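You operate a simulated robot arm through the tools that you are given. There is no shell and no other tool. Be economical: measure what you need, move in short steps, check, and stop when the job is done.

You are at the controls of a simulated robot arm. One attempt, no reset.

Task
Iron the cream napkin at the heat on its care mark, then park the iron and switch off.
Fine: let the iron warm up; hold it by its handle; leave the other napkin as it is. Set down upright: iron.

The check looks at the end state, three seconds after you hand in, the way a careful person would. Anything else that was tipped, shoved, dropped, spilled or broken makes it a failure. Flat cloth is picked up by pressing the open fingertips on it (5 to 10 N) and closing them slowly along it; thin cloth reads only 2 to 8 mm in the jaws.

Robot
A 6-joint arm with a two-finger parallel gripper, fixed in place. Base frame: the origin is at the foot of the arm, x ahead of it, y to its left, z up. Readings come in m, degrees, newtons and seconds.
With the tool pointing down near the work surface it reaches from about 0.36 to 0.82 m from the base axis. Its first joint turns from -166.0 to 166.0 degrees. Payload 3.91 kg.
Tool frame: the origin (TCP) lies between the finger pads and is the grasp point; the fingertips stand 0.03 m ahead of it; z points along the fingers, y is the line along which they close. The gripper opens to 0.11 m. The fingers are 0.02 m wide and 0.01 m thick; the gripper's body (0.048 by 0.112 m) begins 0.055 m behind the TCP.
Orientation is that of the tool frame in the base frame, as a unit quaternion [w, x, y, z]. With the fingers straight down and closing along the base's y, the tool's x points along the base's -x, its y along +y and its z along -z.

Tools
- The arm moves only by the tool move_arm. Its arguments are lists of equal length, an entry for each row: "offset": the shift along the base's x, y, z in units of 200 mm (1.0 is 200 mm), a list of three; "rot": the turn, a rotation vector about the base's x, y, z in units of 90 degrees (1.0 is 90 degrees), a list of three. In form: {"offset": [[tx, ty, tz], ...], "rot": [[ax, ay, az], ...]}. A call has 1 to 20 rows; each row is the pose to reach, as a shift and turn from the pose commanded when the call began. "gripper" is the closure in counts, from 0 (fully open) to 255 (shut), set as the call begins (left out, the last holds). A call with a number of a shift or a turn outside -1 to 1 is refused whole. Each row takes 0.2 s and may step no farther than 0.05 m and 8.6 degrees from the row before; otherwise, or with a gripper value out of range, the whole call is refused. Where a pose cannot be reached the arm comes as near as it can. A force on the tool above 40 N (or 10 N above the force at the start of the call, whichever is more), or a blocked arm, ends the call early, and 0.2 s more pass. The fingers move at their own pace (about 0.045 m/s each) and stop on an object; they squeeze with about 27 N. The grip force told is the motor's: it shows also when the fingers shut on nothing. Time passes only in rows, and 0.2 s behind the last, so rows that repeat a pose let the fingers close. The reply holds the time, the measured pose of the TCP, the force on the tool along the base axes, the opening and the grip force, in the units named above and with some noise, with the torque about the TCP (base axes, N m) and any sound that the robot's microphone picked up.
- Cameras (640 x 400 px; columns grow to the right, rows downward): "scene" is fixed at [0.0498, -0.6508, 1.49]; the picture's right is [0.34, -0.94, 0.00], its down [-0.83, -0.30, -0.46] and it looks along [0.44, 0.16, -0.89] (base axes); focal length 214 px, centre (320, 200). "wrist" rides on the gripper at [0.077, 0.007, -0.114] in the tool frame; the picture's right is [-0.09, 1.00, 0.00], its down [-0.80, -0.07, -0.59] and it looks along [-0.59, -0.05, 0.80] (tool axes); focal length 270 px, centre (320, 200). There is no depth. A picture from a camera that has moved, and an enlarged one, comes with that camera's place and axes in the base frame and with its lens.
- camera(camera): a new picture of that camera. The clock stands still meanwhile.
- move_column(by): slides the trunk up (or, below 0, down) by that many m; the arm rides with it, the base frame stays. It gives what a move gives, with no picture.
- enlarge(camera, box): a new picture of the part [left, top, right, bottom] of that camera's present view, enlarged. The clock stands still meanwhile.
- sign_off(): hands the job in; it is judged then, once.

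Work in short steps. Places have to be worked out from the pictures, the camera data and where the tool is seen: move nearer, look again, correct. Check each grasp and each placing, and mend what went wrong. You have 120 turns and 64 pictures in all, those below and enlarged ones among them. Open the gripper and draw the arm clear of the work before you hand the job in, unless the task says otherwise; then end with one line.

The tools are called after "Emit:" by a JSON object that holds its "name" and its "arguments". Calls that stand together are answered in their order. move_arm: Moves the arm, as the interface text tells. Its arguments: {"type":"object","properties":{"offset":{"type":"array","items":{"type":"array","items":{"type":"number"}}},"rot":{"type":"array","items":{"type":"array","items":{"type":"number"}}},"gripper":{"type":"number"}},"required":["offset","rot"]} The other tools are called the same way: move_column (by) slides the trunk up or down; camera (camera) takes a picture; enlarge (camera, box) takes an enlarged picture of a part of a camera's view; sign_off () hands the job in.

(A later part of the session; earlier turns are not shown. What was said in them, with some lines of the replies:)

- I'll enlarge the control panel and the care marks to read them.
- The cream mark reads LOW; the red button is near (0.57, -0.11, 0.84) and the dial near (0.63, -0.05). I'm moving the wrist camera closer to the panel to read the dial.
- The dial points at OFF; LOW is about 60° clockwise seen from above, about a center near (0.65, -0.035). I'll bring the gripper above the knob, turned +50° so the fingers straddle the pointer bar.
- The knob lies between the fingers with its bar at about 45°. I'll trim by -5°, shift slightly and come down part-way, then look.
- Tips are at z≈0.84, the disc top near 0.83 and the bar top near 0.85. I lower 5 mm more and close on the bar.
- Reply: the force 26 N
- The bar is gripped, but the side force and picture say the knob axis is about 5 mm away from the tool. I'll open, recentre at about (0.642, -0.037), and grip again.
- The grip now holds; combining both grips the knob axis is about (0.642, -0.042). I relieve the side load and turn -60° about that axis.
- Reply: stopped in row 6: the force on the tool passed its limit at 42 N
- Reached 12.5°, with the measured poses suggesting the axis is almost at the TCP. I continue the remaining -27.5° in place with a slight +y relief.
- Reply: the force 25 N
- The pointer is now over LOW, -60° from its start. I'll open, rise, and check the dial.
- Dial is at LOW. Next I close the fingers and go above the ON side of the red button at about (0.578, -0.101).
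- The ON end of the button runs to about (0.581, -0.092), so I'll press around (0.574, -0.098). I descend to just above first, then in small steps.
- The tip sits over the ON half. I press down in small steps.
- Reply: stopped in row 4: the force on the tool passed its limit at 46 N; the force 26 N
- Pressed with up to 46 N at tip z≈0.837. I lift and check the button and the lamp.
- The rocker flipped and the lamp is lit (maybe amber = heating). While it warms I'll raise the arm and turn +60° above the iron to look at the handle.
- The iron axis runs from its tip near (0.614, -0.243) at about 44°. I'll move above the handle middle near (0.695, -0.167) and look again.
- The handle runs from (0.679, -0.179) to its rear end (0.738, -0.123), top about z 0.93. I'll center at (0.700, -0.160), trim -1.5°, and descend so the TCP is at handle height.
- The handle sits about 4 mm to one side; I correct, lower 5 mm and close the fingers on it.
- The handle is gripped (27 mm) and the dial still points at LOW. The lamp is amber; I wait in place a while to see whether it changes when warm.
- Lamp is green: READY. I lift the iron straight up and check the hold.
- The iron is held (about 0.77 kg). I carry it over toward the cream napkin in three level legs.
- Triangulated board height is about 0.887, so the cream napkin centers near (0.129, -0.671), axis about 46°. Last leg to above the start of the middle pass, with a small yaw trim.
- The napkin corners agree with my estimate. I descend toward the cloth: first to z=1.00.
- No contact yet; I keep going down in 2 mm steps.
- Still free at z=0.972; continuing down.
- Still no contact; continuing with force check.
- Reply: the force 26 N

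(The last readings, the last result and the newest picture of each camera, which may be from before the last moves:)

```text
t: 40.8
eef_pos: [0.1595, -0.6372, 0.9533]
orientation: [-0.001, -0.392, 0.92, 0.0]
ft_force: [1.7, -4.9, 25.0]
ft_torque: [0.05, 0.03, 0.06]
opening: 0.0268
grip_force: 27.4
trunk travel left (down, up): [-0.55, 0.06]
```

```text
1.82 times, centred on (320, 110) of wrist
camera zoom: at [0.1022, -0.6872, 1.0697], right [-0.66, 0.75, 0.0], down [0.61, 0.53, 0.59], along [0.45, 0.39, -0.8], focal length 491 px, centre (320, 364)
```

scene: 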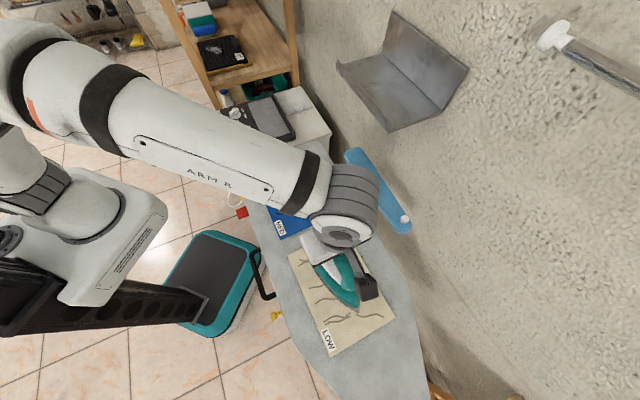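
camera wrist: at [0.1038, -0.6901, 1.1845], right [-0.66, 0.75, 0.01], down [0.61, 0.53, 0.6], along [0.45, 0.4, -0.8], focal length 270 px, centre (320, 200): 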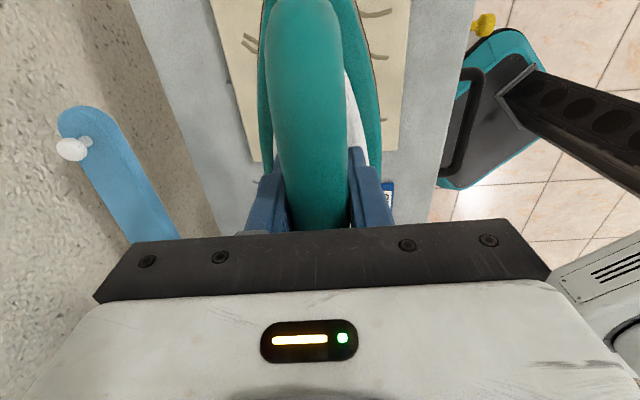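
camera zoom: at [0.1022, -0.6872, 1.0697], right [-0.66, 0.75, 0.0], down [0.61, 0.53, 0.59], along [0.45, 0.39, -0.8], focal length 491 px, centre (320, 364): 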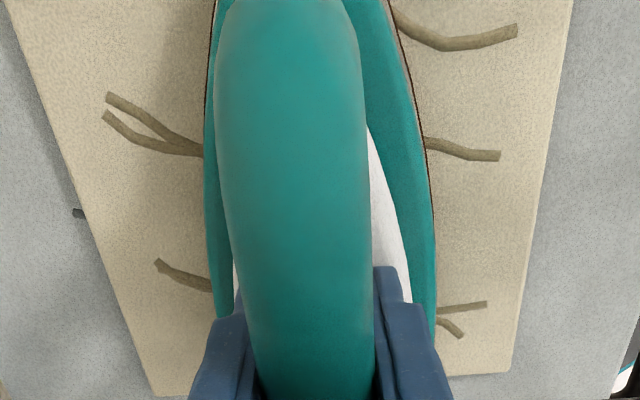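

Contact at z≈0.953 with ~33 N. I ease off 1 mm, back up 10 mm, and make the middle pass slowly toward the far edge.

Emit:
{"name": "move_arm", "arguments": {"offset": [[0.0, 0.0, 0.005], [0.035, 0.036, 0.005], [0.0, 0.0, 0.005], [-0.035, -0.037, 0.005], [-0.07, -0.074, 0.005], [-0.105, -0.11, 0.005], [-0.14, -0.147, 0.005], [-0.175, -0.184, 0.005], [-0.21, -0.22, 0.005], [-0.245, -0.257, 0.005], [-0.28, -0.294, 0.005]], "rot": [[0, 0, 0], [0, 0, 0], [0, 0, 0], [0, 0, 0], [0, 0, 0], [0, 0, 0], [0, 0, 0], [0, 0, 0], [0, 0, 0], [0, 0, 0], [0, 0, 0]]}}

Emit:
{"name": "enlarge", "arguments": {"camera": "wrist", "box": [160, 0, 480, 220]}}

```text
t: 43.1
eef_pos: [0.1019, -0.6943, 0.9543]
orientation: [-0.001, -0.392, 0.92, 0.002]
ft_force: [-0.6, -0.1, 2.7]
ft_torque: [-0.12, 0.09, -0.02]
opening: 0.0268
grip_force: 27.1
trunk travel left (down, up): [-0.55, 0.06]
```

```text
1.82 times, centred on (320, 110) of wrist
camera zoom: at [0.0453, -0.7462, 1.0695], right [-0.66, 0.75, 0.0], down [0.61, 0.53, 0.6], along [0.45, 0.39, -0.8], focal length 491 px, centre (320, 364)
```

zoom: 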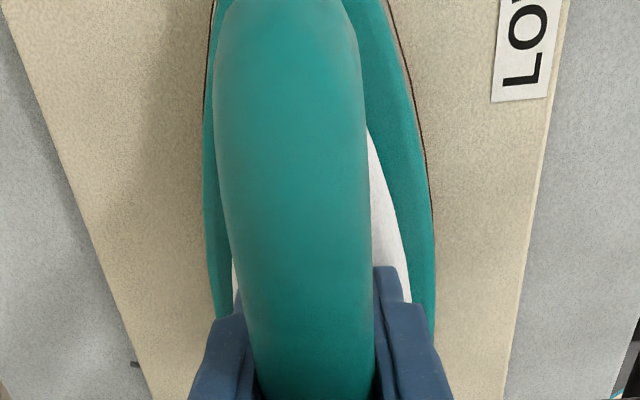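

The creases beside the track are fading; net press about 10 N. I continue this pass to the far edge.

Emit:
{"name": "move_arm", "arguments": {"offset": [[-0.037, -0.038, -0.001], [-0.073, -0.077, -0.001], [-0.11, -0.115, -0.001], [-0.147, -0.154, -0.001], [-0.183, -0.192, -0.001], [-0.22, -0.231, -0.001], [-0.257, -0.269, -0.001], [-0.293, -0.3075, -0.001]], "rot": [[0, 0, 0], [0, 0, 0], [0, 0, 0], [0, 0, 0], [0, 0, 0], [0, 0, 0], [0, 0, 0], [0, 0, 0]]}}

Emit:
{"name": "camera", "arguments": {"camera": "scene"}}

Emit:
{"name": "camera", "arguments": {"camera": "wrist"}}

```text
t: 45.0
eef_pos: [0.044, -0.7573, 0.9546]
orientation: [-0.001, -0.391, 0.92, 0.001]
ft_force: [0.9, -0.6, 2.7]
ft_torque: [0.34, -0.25, 0.0]
opening: 0.0268
grip_force: 26.7
trunk travel left (down, up): [-0.55, 0.06]
```

```text
26 pictures are left
```

scene: 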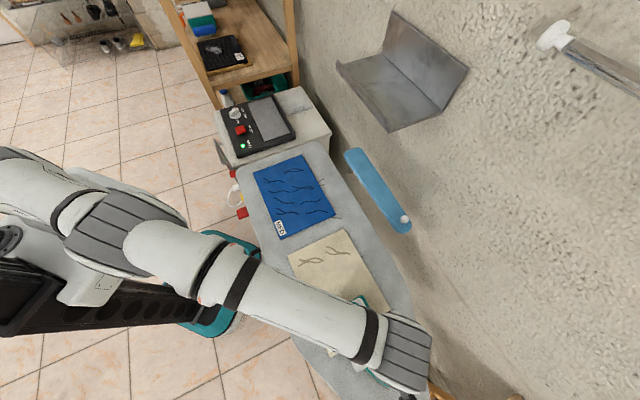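

```text
25 pictures are left
camera wrist: at [-0.0128, -0.8083, 1.0695], right [-0.66, 0.75, 0.0], down [0.61, 0.53, 0.59], along [0.45, 0.39, -0.8], focal length 270 px, centre (320, 200)
```

wrist: 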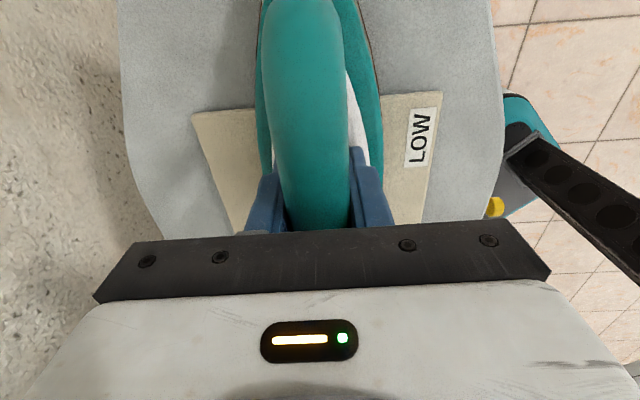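

Only two creases remain near the blue-side end. I shift 5 cm to the near (LOW-tag) side and sweep back along that side, staying clear of the blue napkin.

Emit:
{"name": "move_arm", "arguments": {"offset": [[-0.045, 0.043, 0], [-0.09, 0.086, 0], [-0.135, 0.13, 0], [-0.18, 0.1725, 0], [-0.142, 0.2125, 0], [-0.104, 0.2525, 0], [-0.066, 0.2925, 0], [-0.027, 0.3325, 0], [0.011, 0.3725, 0], [0.049, 0.4125, 0], [0.087, 0.4525, 0], [0.125, 0.4925, 0], [0.163, 0.5325, 0], [0.201, 0.5725, 0], [0.24, 0.6125, 0], [0.278, 0.6525, 0], [0.316, 0.6925, 0], [0.354, 0.7325, 0], [0.392, 0.7725, 0], [0.43, 0.8125, 0]], "rot": [[0, 0, 0], [0, 0, 0], [0, 0, 0], [0, 0, 0], [0, 0, 0], [0, 0, 0], [0, 0, 0], [0, 0, 0], [0, 0, 0], [0, 0, 0], [0, 0, 0], [0, 0, 0], [0, 0, 0], [0, 0, 0], [0, 0, 0], [0, 0, 0], [0, 0, 0], [0, 0, 0], [0, 0, 0], [0, 0, 0]]}}

Emit:
{"name": "camera", "arguments": {"camera": "wrist"}}

```text
t: 49.1
eef_pos: [0.1311, -0.5929, 0.9546]
orientation: [0.001, -0.391, 0.92, 0.002]
ft_force: [-1.2, -0.8, 9.0]
ft_torque: [-0.13, 0.12, -0.06]
opening: 0.0265
grip_force: 26.7
trunk travel left (down, up): [-0.55, 0.06]
```

```text
24 pictures are left
camera wrist: at [0.0729, -0.6437, 1.0689], right [-0.66, 0.75, 0.0], down [0.61, 0.52, 0.6], along [0.45, 0.39, -0.8], focal length 270 px, centre (320, 200)
```

wrist: 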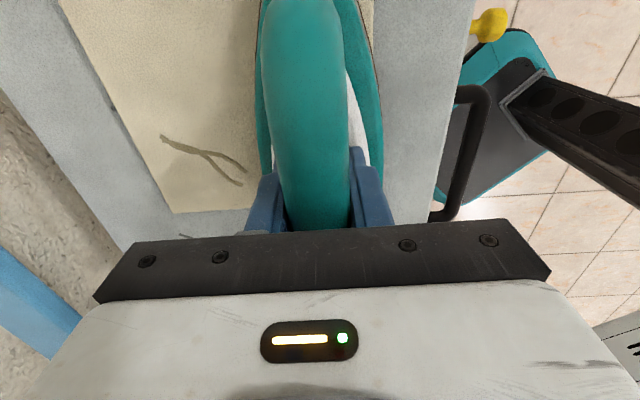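

Only the wall-side crease remains. I slide 10 cm across to the wall side and sweep forward to the far edge.

Emit:
{"name": "move_arm", "arguments": {"offset": [[0.045, -0.043, 0], [0.09, -0.086, 0], [0.135, -0.13, 0], [0.18, -0.1725, 0], [0.225, -0.216, 0], [0.27, -0.26, 0], [0.315, -0.302, 0], [0.36, -0.345, 0], [0.309, -0.398, 0], [0.258, -0.452, 0], [0.208, -0.505, 0], [0.157, -0.558, 0], [0.106, -0.612, 0], [0.055, -0.665, 0], [0.004, -0.718, 0], [-0.047, -0.772, 0], [-0.097, -0.825, 0], [-0.148, -0.878, 0], [-0.199, -0.932, 0], [-0.25, -0.985, 0]], "rot": [[0, 0, 0], [0, 0, 0], [0, 0, 0], [0, 0, 0], [0, 0, 0], [0, 0, 0], [0, 0, 0], [0, 0, 0], [0, 0, 0], [0, 0, 0], [0, 0, 0], [0, 0, 0], [0, 0, 0], [0, 0, 0], [0, 0, 0], [0, 0, 0], [0, 0, 0], [0, 0, 0], [0, 0, 0], [0, 0, 0]]}}

Emit:
{"name": "camera", "arguments": {"camera": "scene"}}

Emit:
{"name": "camera", "arguments": {"camera": "wrist"}}

```text
t: 53.4
eef_pos: [0.0855, -0.771, 0.9538]
orientation: [-0.001, -0.391, 0.92, 0.001]
ft_force: [0.9, -1.5, 11.1]
ft_torque: [-0.11, 0.01, 0.04]
opening: 0.0266
grip_force: 26.9
out of reach, approached as far as the arm can: row 19, 20
trunk travel left (down, up): [-0.55, 0.06]
```

```text
23 pictures are left
```

scene: 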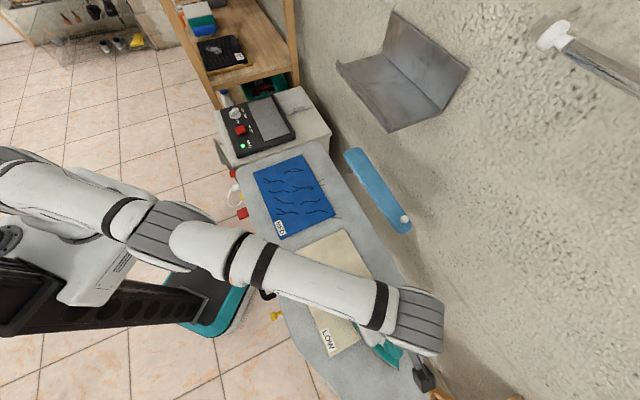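

```text
22 pictures are left
camera wrist: at [0.0278, -0.8215, 1.0688], right [-0.66, 0.75, 0.0], down [0.61, 0.53, 0.59], along [0.45, 0.39, -0.8], focal length 270 px, centre (320, 200)
```

wrist: 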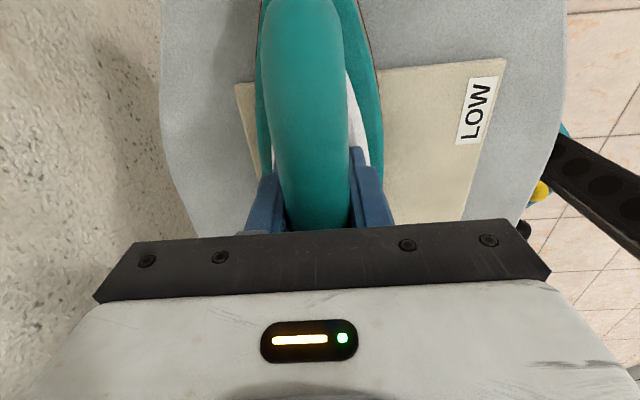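

The napkin looks smooth. I lift the iron off and draw it back so the whole napkin can be checked.

Emit:
{"name": "move_arm", "arguments": {"offset": [[0.03, 0.03, 0.1], [0.06, 0.1, 0.3], [0.1, 0.2, 0.5], [0.2, 0.3, 0.65], [0.35, 0.45, 0.65], [0.5, 0.6, 0.65], [0.65, 0.75, 0.65], [0.8, 0.9, 0.65]], "rot": [[0, 0, 0], [0, 0, 0], [0, 0, 0], [0, 0, 0], [0, 0, 0], [0, 0, 0], [0, 0, 0], [0, 0, 0]]}}

```text
t: 55.1
eef_pos: [0.2447, -0.5879, 1.0815]
orientation: [0.0, -0.391, 0.92, 0.001]
ft_force: [0.1, 0.3, -8.4]
ft_torque: [0.13, -0.09, 0.01]
opening: 0.0265
grip_force: 27.0
trunk travel left (down, up): [-0.55, 0.06]
```

Iron is clear. I travel back along the same line toward the rest plate (two of three legs) and view the napkin.

Emit:
{"name": "move_arm", "arguments": {"offset": [[0.152, 0.143, 0], [0.305, 0.285, 0], [0.457, 0.428, 0], [0.61, 0.57, 0], [0.762, 0.713, 0]], "rot": [[0, 0, 0], [0, 0, 0], [0, 0, -0.01], [0, 0, -0.02], [0, 0, -0.029]]}}

Emit:
{"name": "move_arm", "arguments": {"offset": [[0.152, 0.143, 0], [0.305, 0.285, 0], [0.457, 0.428, 0], [0.61, 0.57, 0], [0.762, 0.713, 0]], "rot": [[0, 0, 0], [0, 0, 0], [0, 0, 0], [0, 0, 0], [0, 0, 0]]}}

Emit:
{"name": "enlarge", "arguments": {"camera": "scene", "box": [230, 140, 430, 370]}}

```text
t: 56.4
eef_pos: [0.3993, -0.4466, 1.08]
orientation: [0.0, -0.371, 0.929, 0.004]
ft_force: [0.2, 0.1, -8.6]
ft_torque: [0.11, -0.09, -0.03]
opening: 0.0267
grip_force: 27.1
trunk travel left (down, up): [-0.55, 0.06]
```

```text
t: 57.5
eef_pos: [0.5506, -0.3057, 1.0804]
orientation: [-0.002, -0.371, 0.929, 0.002]
ft_force: [0.8, 0.1, -8.6]
ft_torque: [0.07, -0.11, 0.0]
opening: 0.0266
grip_force: 27.6
trunk travel left (down, up): [-0.55, 0.06]
```

```text
1.74 times, centred on (330, 255) of scene
camera zoom: at [0.0498, -0.6508, 1.49], right [0.34, -0.94, 0.0], down [-0.83, -0.3, -0.46], along [0.44, 0.16, -0.89], focal length 373 px, centre (303, 104)
```

zoom: 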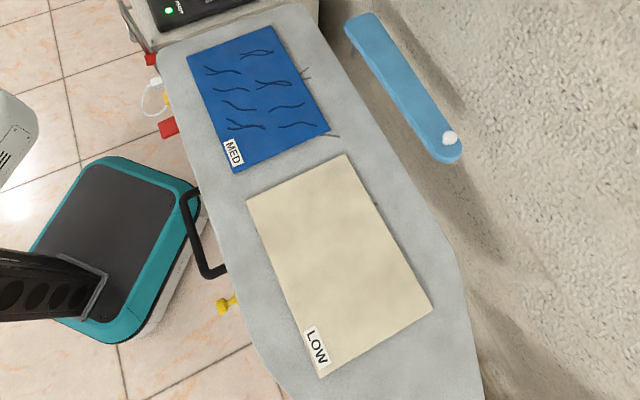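

The cream napkin is smooth and the blue one untouched. I make the last leg to above the rest plate at (0.7025, -0.160).

Emit:
{"name": "move_arm", "arguments": {"offset": [[0.152, 0.146, 0], [0.305, 0.291, 0], [0.457, 0.437, 0], [0.61, 0.583, 0], [0.76, 0.7285, 0], [0.76, 0.7285, 0]], "rot": [[0, 0, 0], [0, 0, 0], [0, 0, 0], [0, 0, 0], [0, 0, 0], [0, 0, 0]]}}

Emit:
{"name": "move_arm", "arguments": {"offset": [[0, 0, -0.15], [0, 0, -0.3], [0, 0, -0.45], [0, 0, -0.6], [0, 0, -0.68], [0, 0, -0.68]], "rot": [[0, 0, 0], [0, 0, 0], [0, 0, 0], [0, 0, 0], [0, 0, 0], [0, 0, 0]]}}

Emit:
{"name": "enlarge", "arguments": {"camera": "scene", "box": [200, 60, 340, 165]}}

```text
t: 59.0
eef_pos: [0.6996, -0.1571, 1.0869]
orientation: [-0.001, -0.371, 0.929, 0.003]
ft_force: [-0.2, -0.4, -8.2]
ft_torque: [0.13, -0.14, 0.0]
opening: 0.0266
grip_force: 27.4
trunk travel left (down, up): [-0.55, 0.06]
```

```text
t: 60.4
eef_pos: [0.7031, -0.1616, 0.949]
orientation: [0.0, -0.371, 0.929, 0.003]
ft_force: [-0.4, 0.4, -7.9]
ft_torque: [0.11, -0.11, 0.0]
opening: 0.0264
grip_force: 26.7
trunk travel left (down, up): [-0.55, 0.06]
```

```text
3.81 times, centred on (270, 112) of scene
camera zoom: at [0.0498, -0.6508, 1.49], right [0.34, -0.94, 0.0], down [-0.83, -0.3, -0.46], along [0.44, 0.16, -0.89], focal length 817 px, centre (510, 533)
```

zoom: 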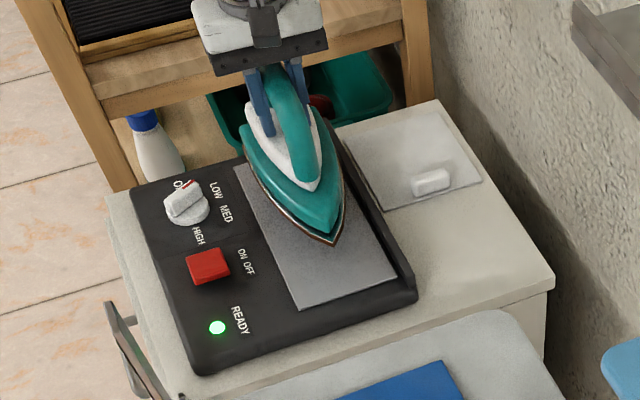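

Over the plate about 3 cm up. I lower slowly to touch down.

Emit:
{"name": "move_arm", "arguments": {"offset": [[0, 0, -0.06], [0, 0, -0.11], [0, 0, -0.12], [0, 0, -0.13], [0, 0, -0.14], [0, 0, -0.14]], "rot": [[0, 0, 0], [0, 0, 0], [0, 0, 0], [0, 0, 0], [0, 0, 0], [0, 0, 0]]}}

```text
t: 61.8
eef_pos: [0.7034, -0.1604, 0.9188]
orientation: [-0.001, -0.37, 0.929, 0.003]
ft_force: [-0.4, 0.1, -8.0]
ft_torque: [0.12, -0.12, -0.02]
opening: 0.0266
grip_force: 26.5
trunk travel left (down, up): [-0.55, 0.06]
```

Not yet touching; I go on in 1 mm steps.

Emit:
{"name": "move_arm", "arguments": {"offset": [[0, 0, -0.005], [0, 0, -0.01], [0, 0, -0.015], [0, 0, -0.015]], "rot": [[0, 0, 0], [0, 0, 0], [0, 0, 0], [0, 0, 0]]}}

```text
t: 62.8
eef_pos: [0.7024, -0.1598, 0.9147]
orientation: [0.0, -0.37, 0.929, 0.003]
ft_force: [-0.1, -0.6, -7.7]
ft_torque: [0.08, -0.09, 0.0]
opening: 0.0264
grip_force: 26.6
trunk travel left (down, up): [-0.55, 0.06]
```

Emit:
{"name": "enlarge", "arguments": {"camera": "scene", "box": [200, 60, 340, 165]}}

Emit:
{"name": "move_arm", "arguments": {"offset": [[0, 0, -0.005], [0, 0, -0.01], [0, 0, -0.01]], "rot": [[0, 0, 0], [0, 0, 0], [0, 0, 0]]}}

```text
3.81 times, centred on (270, 112) of scene
camera zoom: at [0.0498, -0.6508, 1.49], right [0.34, -0.94, 0.0], down [-0.83, -0.3, -0.46], along [0.44, 0.16, -0.89], focal length 817 px, centre (510, 533)
```

zoom: 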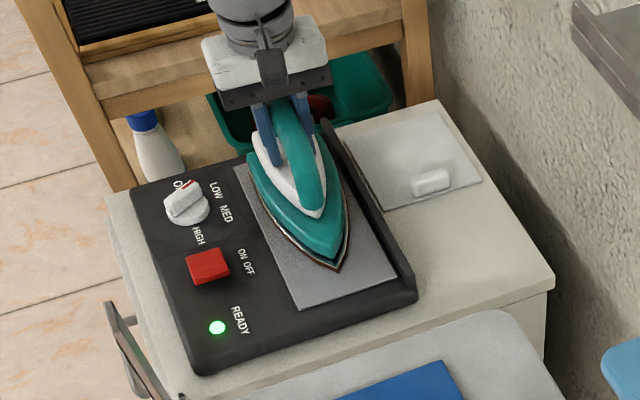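

```text
t: 63.5
eef_pos: [0.7026, -0.1592, 0.9144]
orientation: [0.0, -0.371, 0.929, 0.003]
ft_force: [0.5, 0.3, -6.6]
ft_torque: [0.03, -0.05, -0.04]
opening: 0.0268
grip_force: 27.2
trunk travel left (down, up): [-0.55, 0.06]
```

Contact is just starting; 2 mm more.

Emit:
{"name": "move_arm", "arguments": {"offset": [[0, 0, -0.005], [0, 0, -0.01], [0, 0, -0.01]], "rot": [[0, 0, 0], [0, 0, 0], [0, 0, 0]]}}

```text
t: 64.3
eef_pos: [0.7008, -0.1604, 0.9124]
orientation: [0.001, -0.37, 0.929, 0.001]
ft_force: [2.6, 1.0, 3.4]
ft_torque: [-0.55, 0.65, 0.06]
opening: 0.0265
grip_force: 26.9
trunk travel left (down, up): [-0.55, 0.06]
```

The iron rests on the plate. I open the fingers and rise straight up.

Emit:
{"name": "move_arm", "arguments": {"offset": [[0, 0, 0], [0, 0, 0], [0, 0, 0], [0, 0, 0.01], [0, 0, 0.1], [0, 0, 0.3], [0, 0, 0.5], [0, 0, 0.7]], "rot": [[0, 0, 0], [0, 0, 0], [0, 0, 0], [0, 0, 0], [0, 0, 0], [0, 0, 0], [0, 0, 0], [0, 0, 0]], "gripper": 50}}

Emit:
{"name": "enlarge", "arguments": {"camera": "scene", "box": [200, 60, 340, 165]}}

```text
t: 66.2
eef_pos: [0.7022, -0.1586, 1.0504]
orientation: [0.0, -0.371, 0.929, 0.001]
ft_force: [0.2, -0.2, 0.5]
ft_torque: [0.02, -0.01, -0.01]
opening: 0.0885
grip_force: 0.0
trunk travel left (down, up): [-0.55, 0.06]
```

```text
3.81 times, centred on (270, 112) of scene
camera zoom: at [0.0498, -0.6508, 1.49], right [0.34, -0.94, 0.0], down [-0.83, -0.3, -0.46], along [0.44, 0.16, -0.89], focal length 817 px, centre (510, 533)
```

zoom: 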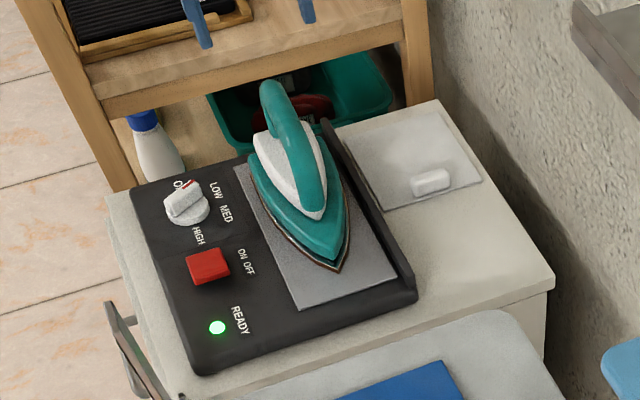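

The iron is parked as it was. Now I close the fingers and go above the OFF side of the button at (0.556, -0.116).

Emit:
{"name": "move_arm", "arguments": {"offset": [[-0.18, 0.054, 0], [-0.365, 0.107, 0], [-0.55, 0.161, 0], [-0.73, 0.215, 0], [-0.73, 0.215, -0.2], [-0.73, 0.215, -0.4], [-0.73, 0.215, -0.6], [-0.73, 0.215, -0.8], [-0.73, 0.215, -0.8]], "rot": [[0, 0, 0], [0, 0, 0], [0, 0, 0], [0, 0, 0], [0, 0, 0], [0, 0, 0], [0, 0, 0], [0, 0, 0], [0, 0, 0]], "gripper": 255}}

Emit:
{"name": "enlarge", "arguments": {"camera": "wrist", "box": [200, 60, 440, 220]}}

```text
t: 68.2
eef_pos: [0.5565, -0.1158, 0.8932]
orientation: [0.0, -0.371, 0.929, 0.003]
ft_force: [-0.8, 1.1, 0.8]
ft_torque: [-0.01, 0.01, 0.0]
opening: 0.0
grip_force: 26.6
trunk travel left (down, up): [-0.55, 0.06]
```

```text
2.50 times, centred on (320, 140) of wrist
camera zoom: at [0.4982, -0.1651, 1.0075], right [-0.62, 0.78, 0.0], down [0.63, 0.5, 0.6], along [0.46, 0.37, -0.8], focal length 676 px, centre (320, 350)
```

zoom: 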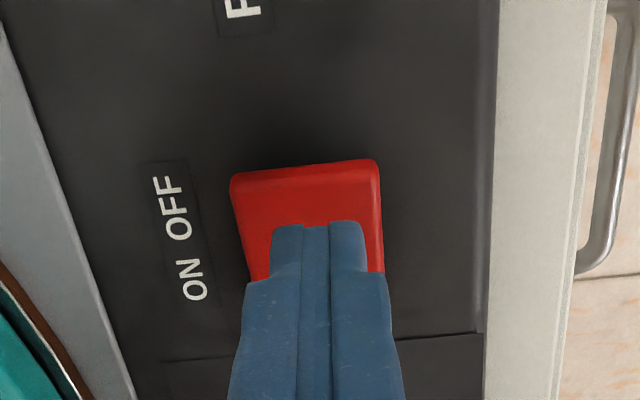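

The tip is over the OFF half. I press down in small steps.

Emit:
{"name": "move_arm", "arguments": {"offset": [[0, -0.01, -0.06], [0, -0.01, -0.08], [0, -0.01, -0.1], [0, -0.01, -0.12], [0, -0.01, -0.135], [0, -0.01, -0.15], [0, -0.01, -0.165]], "rot": [[0, 0, 0], [0, 0, 0], [0, 0, 0], [0, 0, 0], [0, 0, 0], [0, 0, 0], [0, 0, 0]]}}

Emit:
{"name": "enlarge", "arguments": {"camera": "scene", "box": [200, 60, 340, 165]}}

```text
t: 69.7
eef_pos: [0.5569, -0.1186, 0.8662]
orientation: [0.003, -0.37, 0.929, 0.0]
ft_force: [-13.0, 1.8, 25.2]
ft_torque: [0.24, 0.18, 0.12]
opening: 0.0002
grip_force: 27.0
trunk travel left (down, up): [-0.55, 0.06]
stopped in row 7: the force on the tool passed its limit at 44 N (the readings are from after the stop); the commanded pose is now the measured one
```

```text
3.81 times, centred on (270, 112) of scene
camera zoom: at [0.0498, -0.6508, 1.49], right [0.34, -0.94, 0.0], down [-0.83, -0.3, -0.46], along [0.44, 0.16, -0.89], focal length 817 px, centre (510, 533)
```

zoom: 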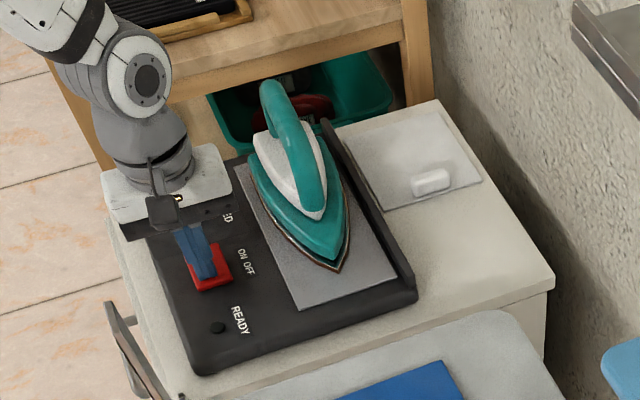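

The lamp is dark: switched off. I rise, open the gripper and draw the arm clear, then check.

Emit:
{"name": "move_arm", "arguments": {"offset": [[0, 0, 0.15], [0, 0, 0.35], [0, 0, 0.55], [0, 0, 0.75], [-0.2, 0.1, 0.9], [-0.4, 0.2, 0.95], [-0.5, 0.4, 0.95], [-0.5, 0.4, 0.95]], "rot": [[0, 0, 0], [0, 0, 0], [0, 0, 0], [0, 0, 0], [0, 0, 0], [0, 0, 0], [0, 0, 0], [0, 0, 0]], "gripper": 0}}

Emit:
{"name": "camera", "arguments": {"camera": "scene"}}

Emit:
{"name": "enlarge", "arguments": {"camera": "scene", "box": [200, 60, 340, 165]}}

```text
refused: row 5 steps farther than a row can; nothing moved
```

```text
15 pictures are left
```

scene: 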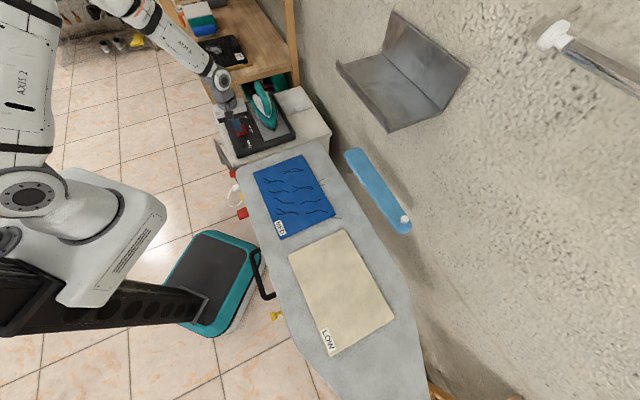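

```text
3.81 times, centred on (270, 112) of scene
camera zoom: at [0.0498, -0.6508, 1.49], right [0.34, -0.94, 0.0], down [-0.83, -0.3, -0.46], along [0.44, 0.16, -0.89], focal length 817 px, centre (510, 533)
```

zoom: 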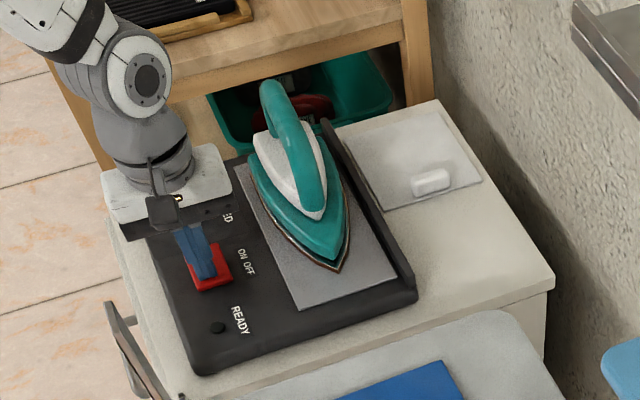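

One step was too long; I repeat the retreat with shorter steps (opening only after rising).

Emit:
{"name": "move_arm", "arguments": {"offset": [[0, 0, 0.15], [0, 0, 0.35], [0, 0, 0.55], [0, 0, 0.75], [0, 0, 0.9], [-0.15, 0.1, 0.95], [-0.3, 0.2, 0.95], [-0.4, 0.3, 0.95]], "rot": [[0, 0, 0], [0, 0, 0], [0, 0, 0], [0, 0, 0], [0, 0, 0], [0, 0, 0], [0, 0, 0], [0, 0, 0]]}}

Emit:
{"name": "move_arm", "arguments": {"offset": [[0, 0, 0], [0, 0, 0], [0, 0, 0], [0, 0, 0], [0, 0, 0], [0, 0, 0], [0, 0, 0]], "rot": [[0, 0, 0], [0, 0, 0], [0, 0, 0], [0, 0, 0], [0, 0, 0], [0, 0, 0], [0, 0, 0]], "gripper": 0}}

Emit:
{"name": "enlarge", "arguments": {"camera": "scene", "box": [200, 60, 340, 165]}}

```text
t: 71.5
eef_pos: [0.4807, -0.0564, 1.0524]
orientation: [0.002, -0.37, 0.929, 0.001]
ft_force: [0.5, -0.3, 0.0]
ft_torque: [-0.01, 0.01, -0.03]
opening: 0.0
grip_force: 26.6
trunk travel left (down, up): [-0.55, 0.06]
```

```text
t: 73.1
eef_pos: [0.4811, -0.058, 1.0538]
orientation: [0.003, -0.37, 0.929, 0.002]
ft_force: [0.4, 0.3, -0.2]
ft_torque: [-0.01, 0.0, 0.01]
opening: 0.11
grip_force: 0.1
trunk travel left (down, up): [-0.55, 0.06]
```

```text
3.81 times, centred on (270, 112) of scene
camera zoom: at [0.0498, -0.6508, 1.49], right [0.34, -0.94, 0.0], down [-0.83, -0.3, -0.46], along [0.44, 0.16, -0.89], focal length 817 px, centre (510, 533)
```

zoom: 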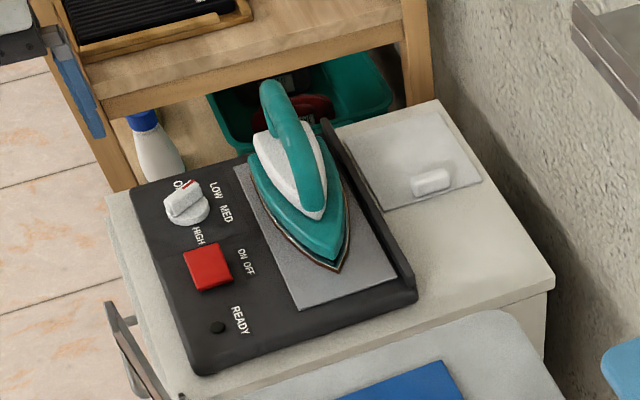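

The rocker is back to OFF, the lamp is dark, the iron is parked upright, the napkin is smooth and the arm is clear, so I hand in.

Emit:
{"name": "sign_off", "arguments": {}}

```text
The job is handed in.
```

The cream napkin is ironed smooth at LOW, the heat on its care mark, after waiting for the green READY lamp. The iron is back upright on its plate and switched off at the button with the lamp dark. The dial is still at LOW, and the blue napkin was left untouched.
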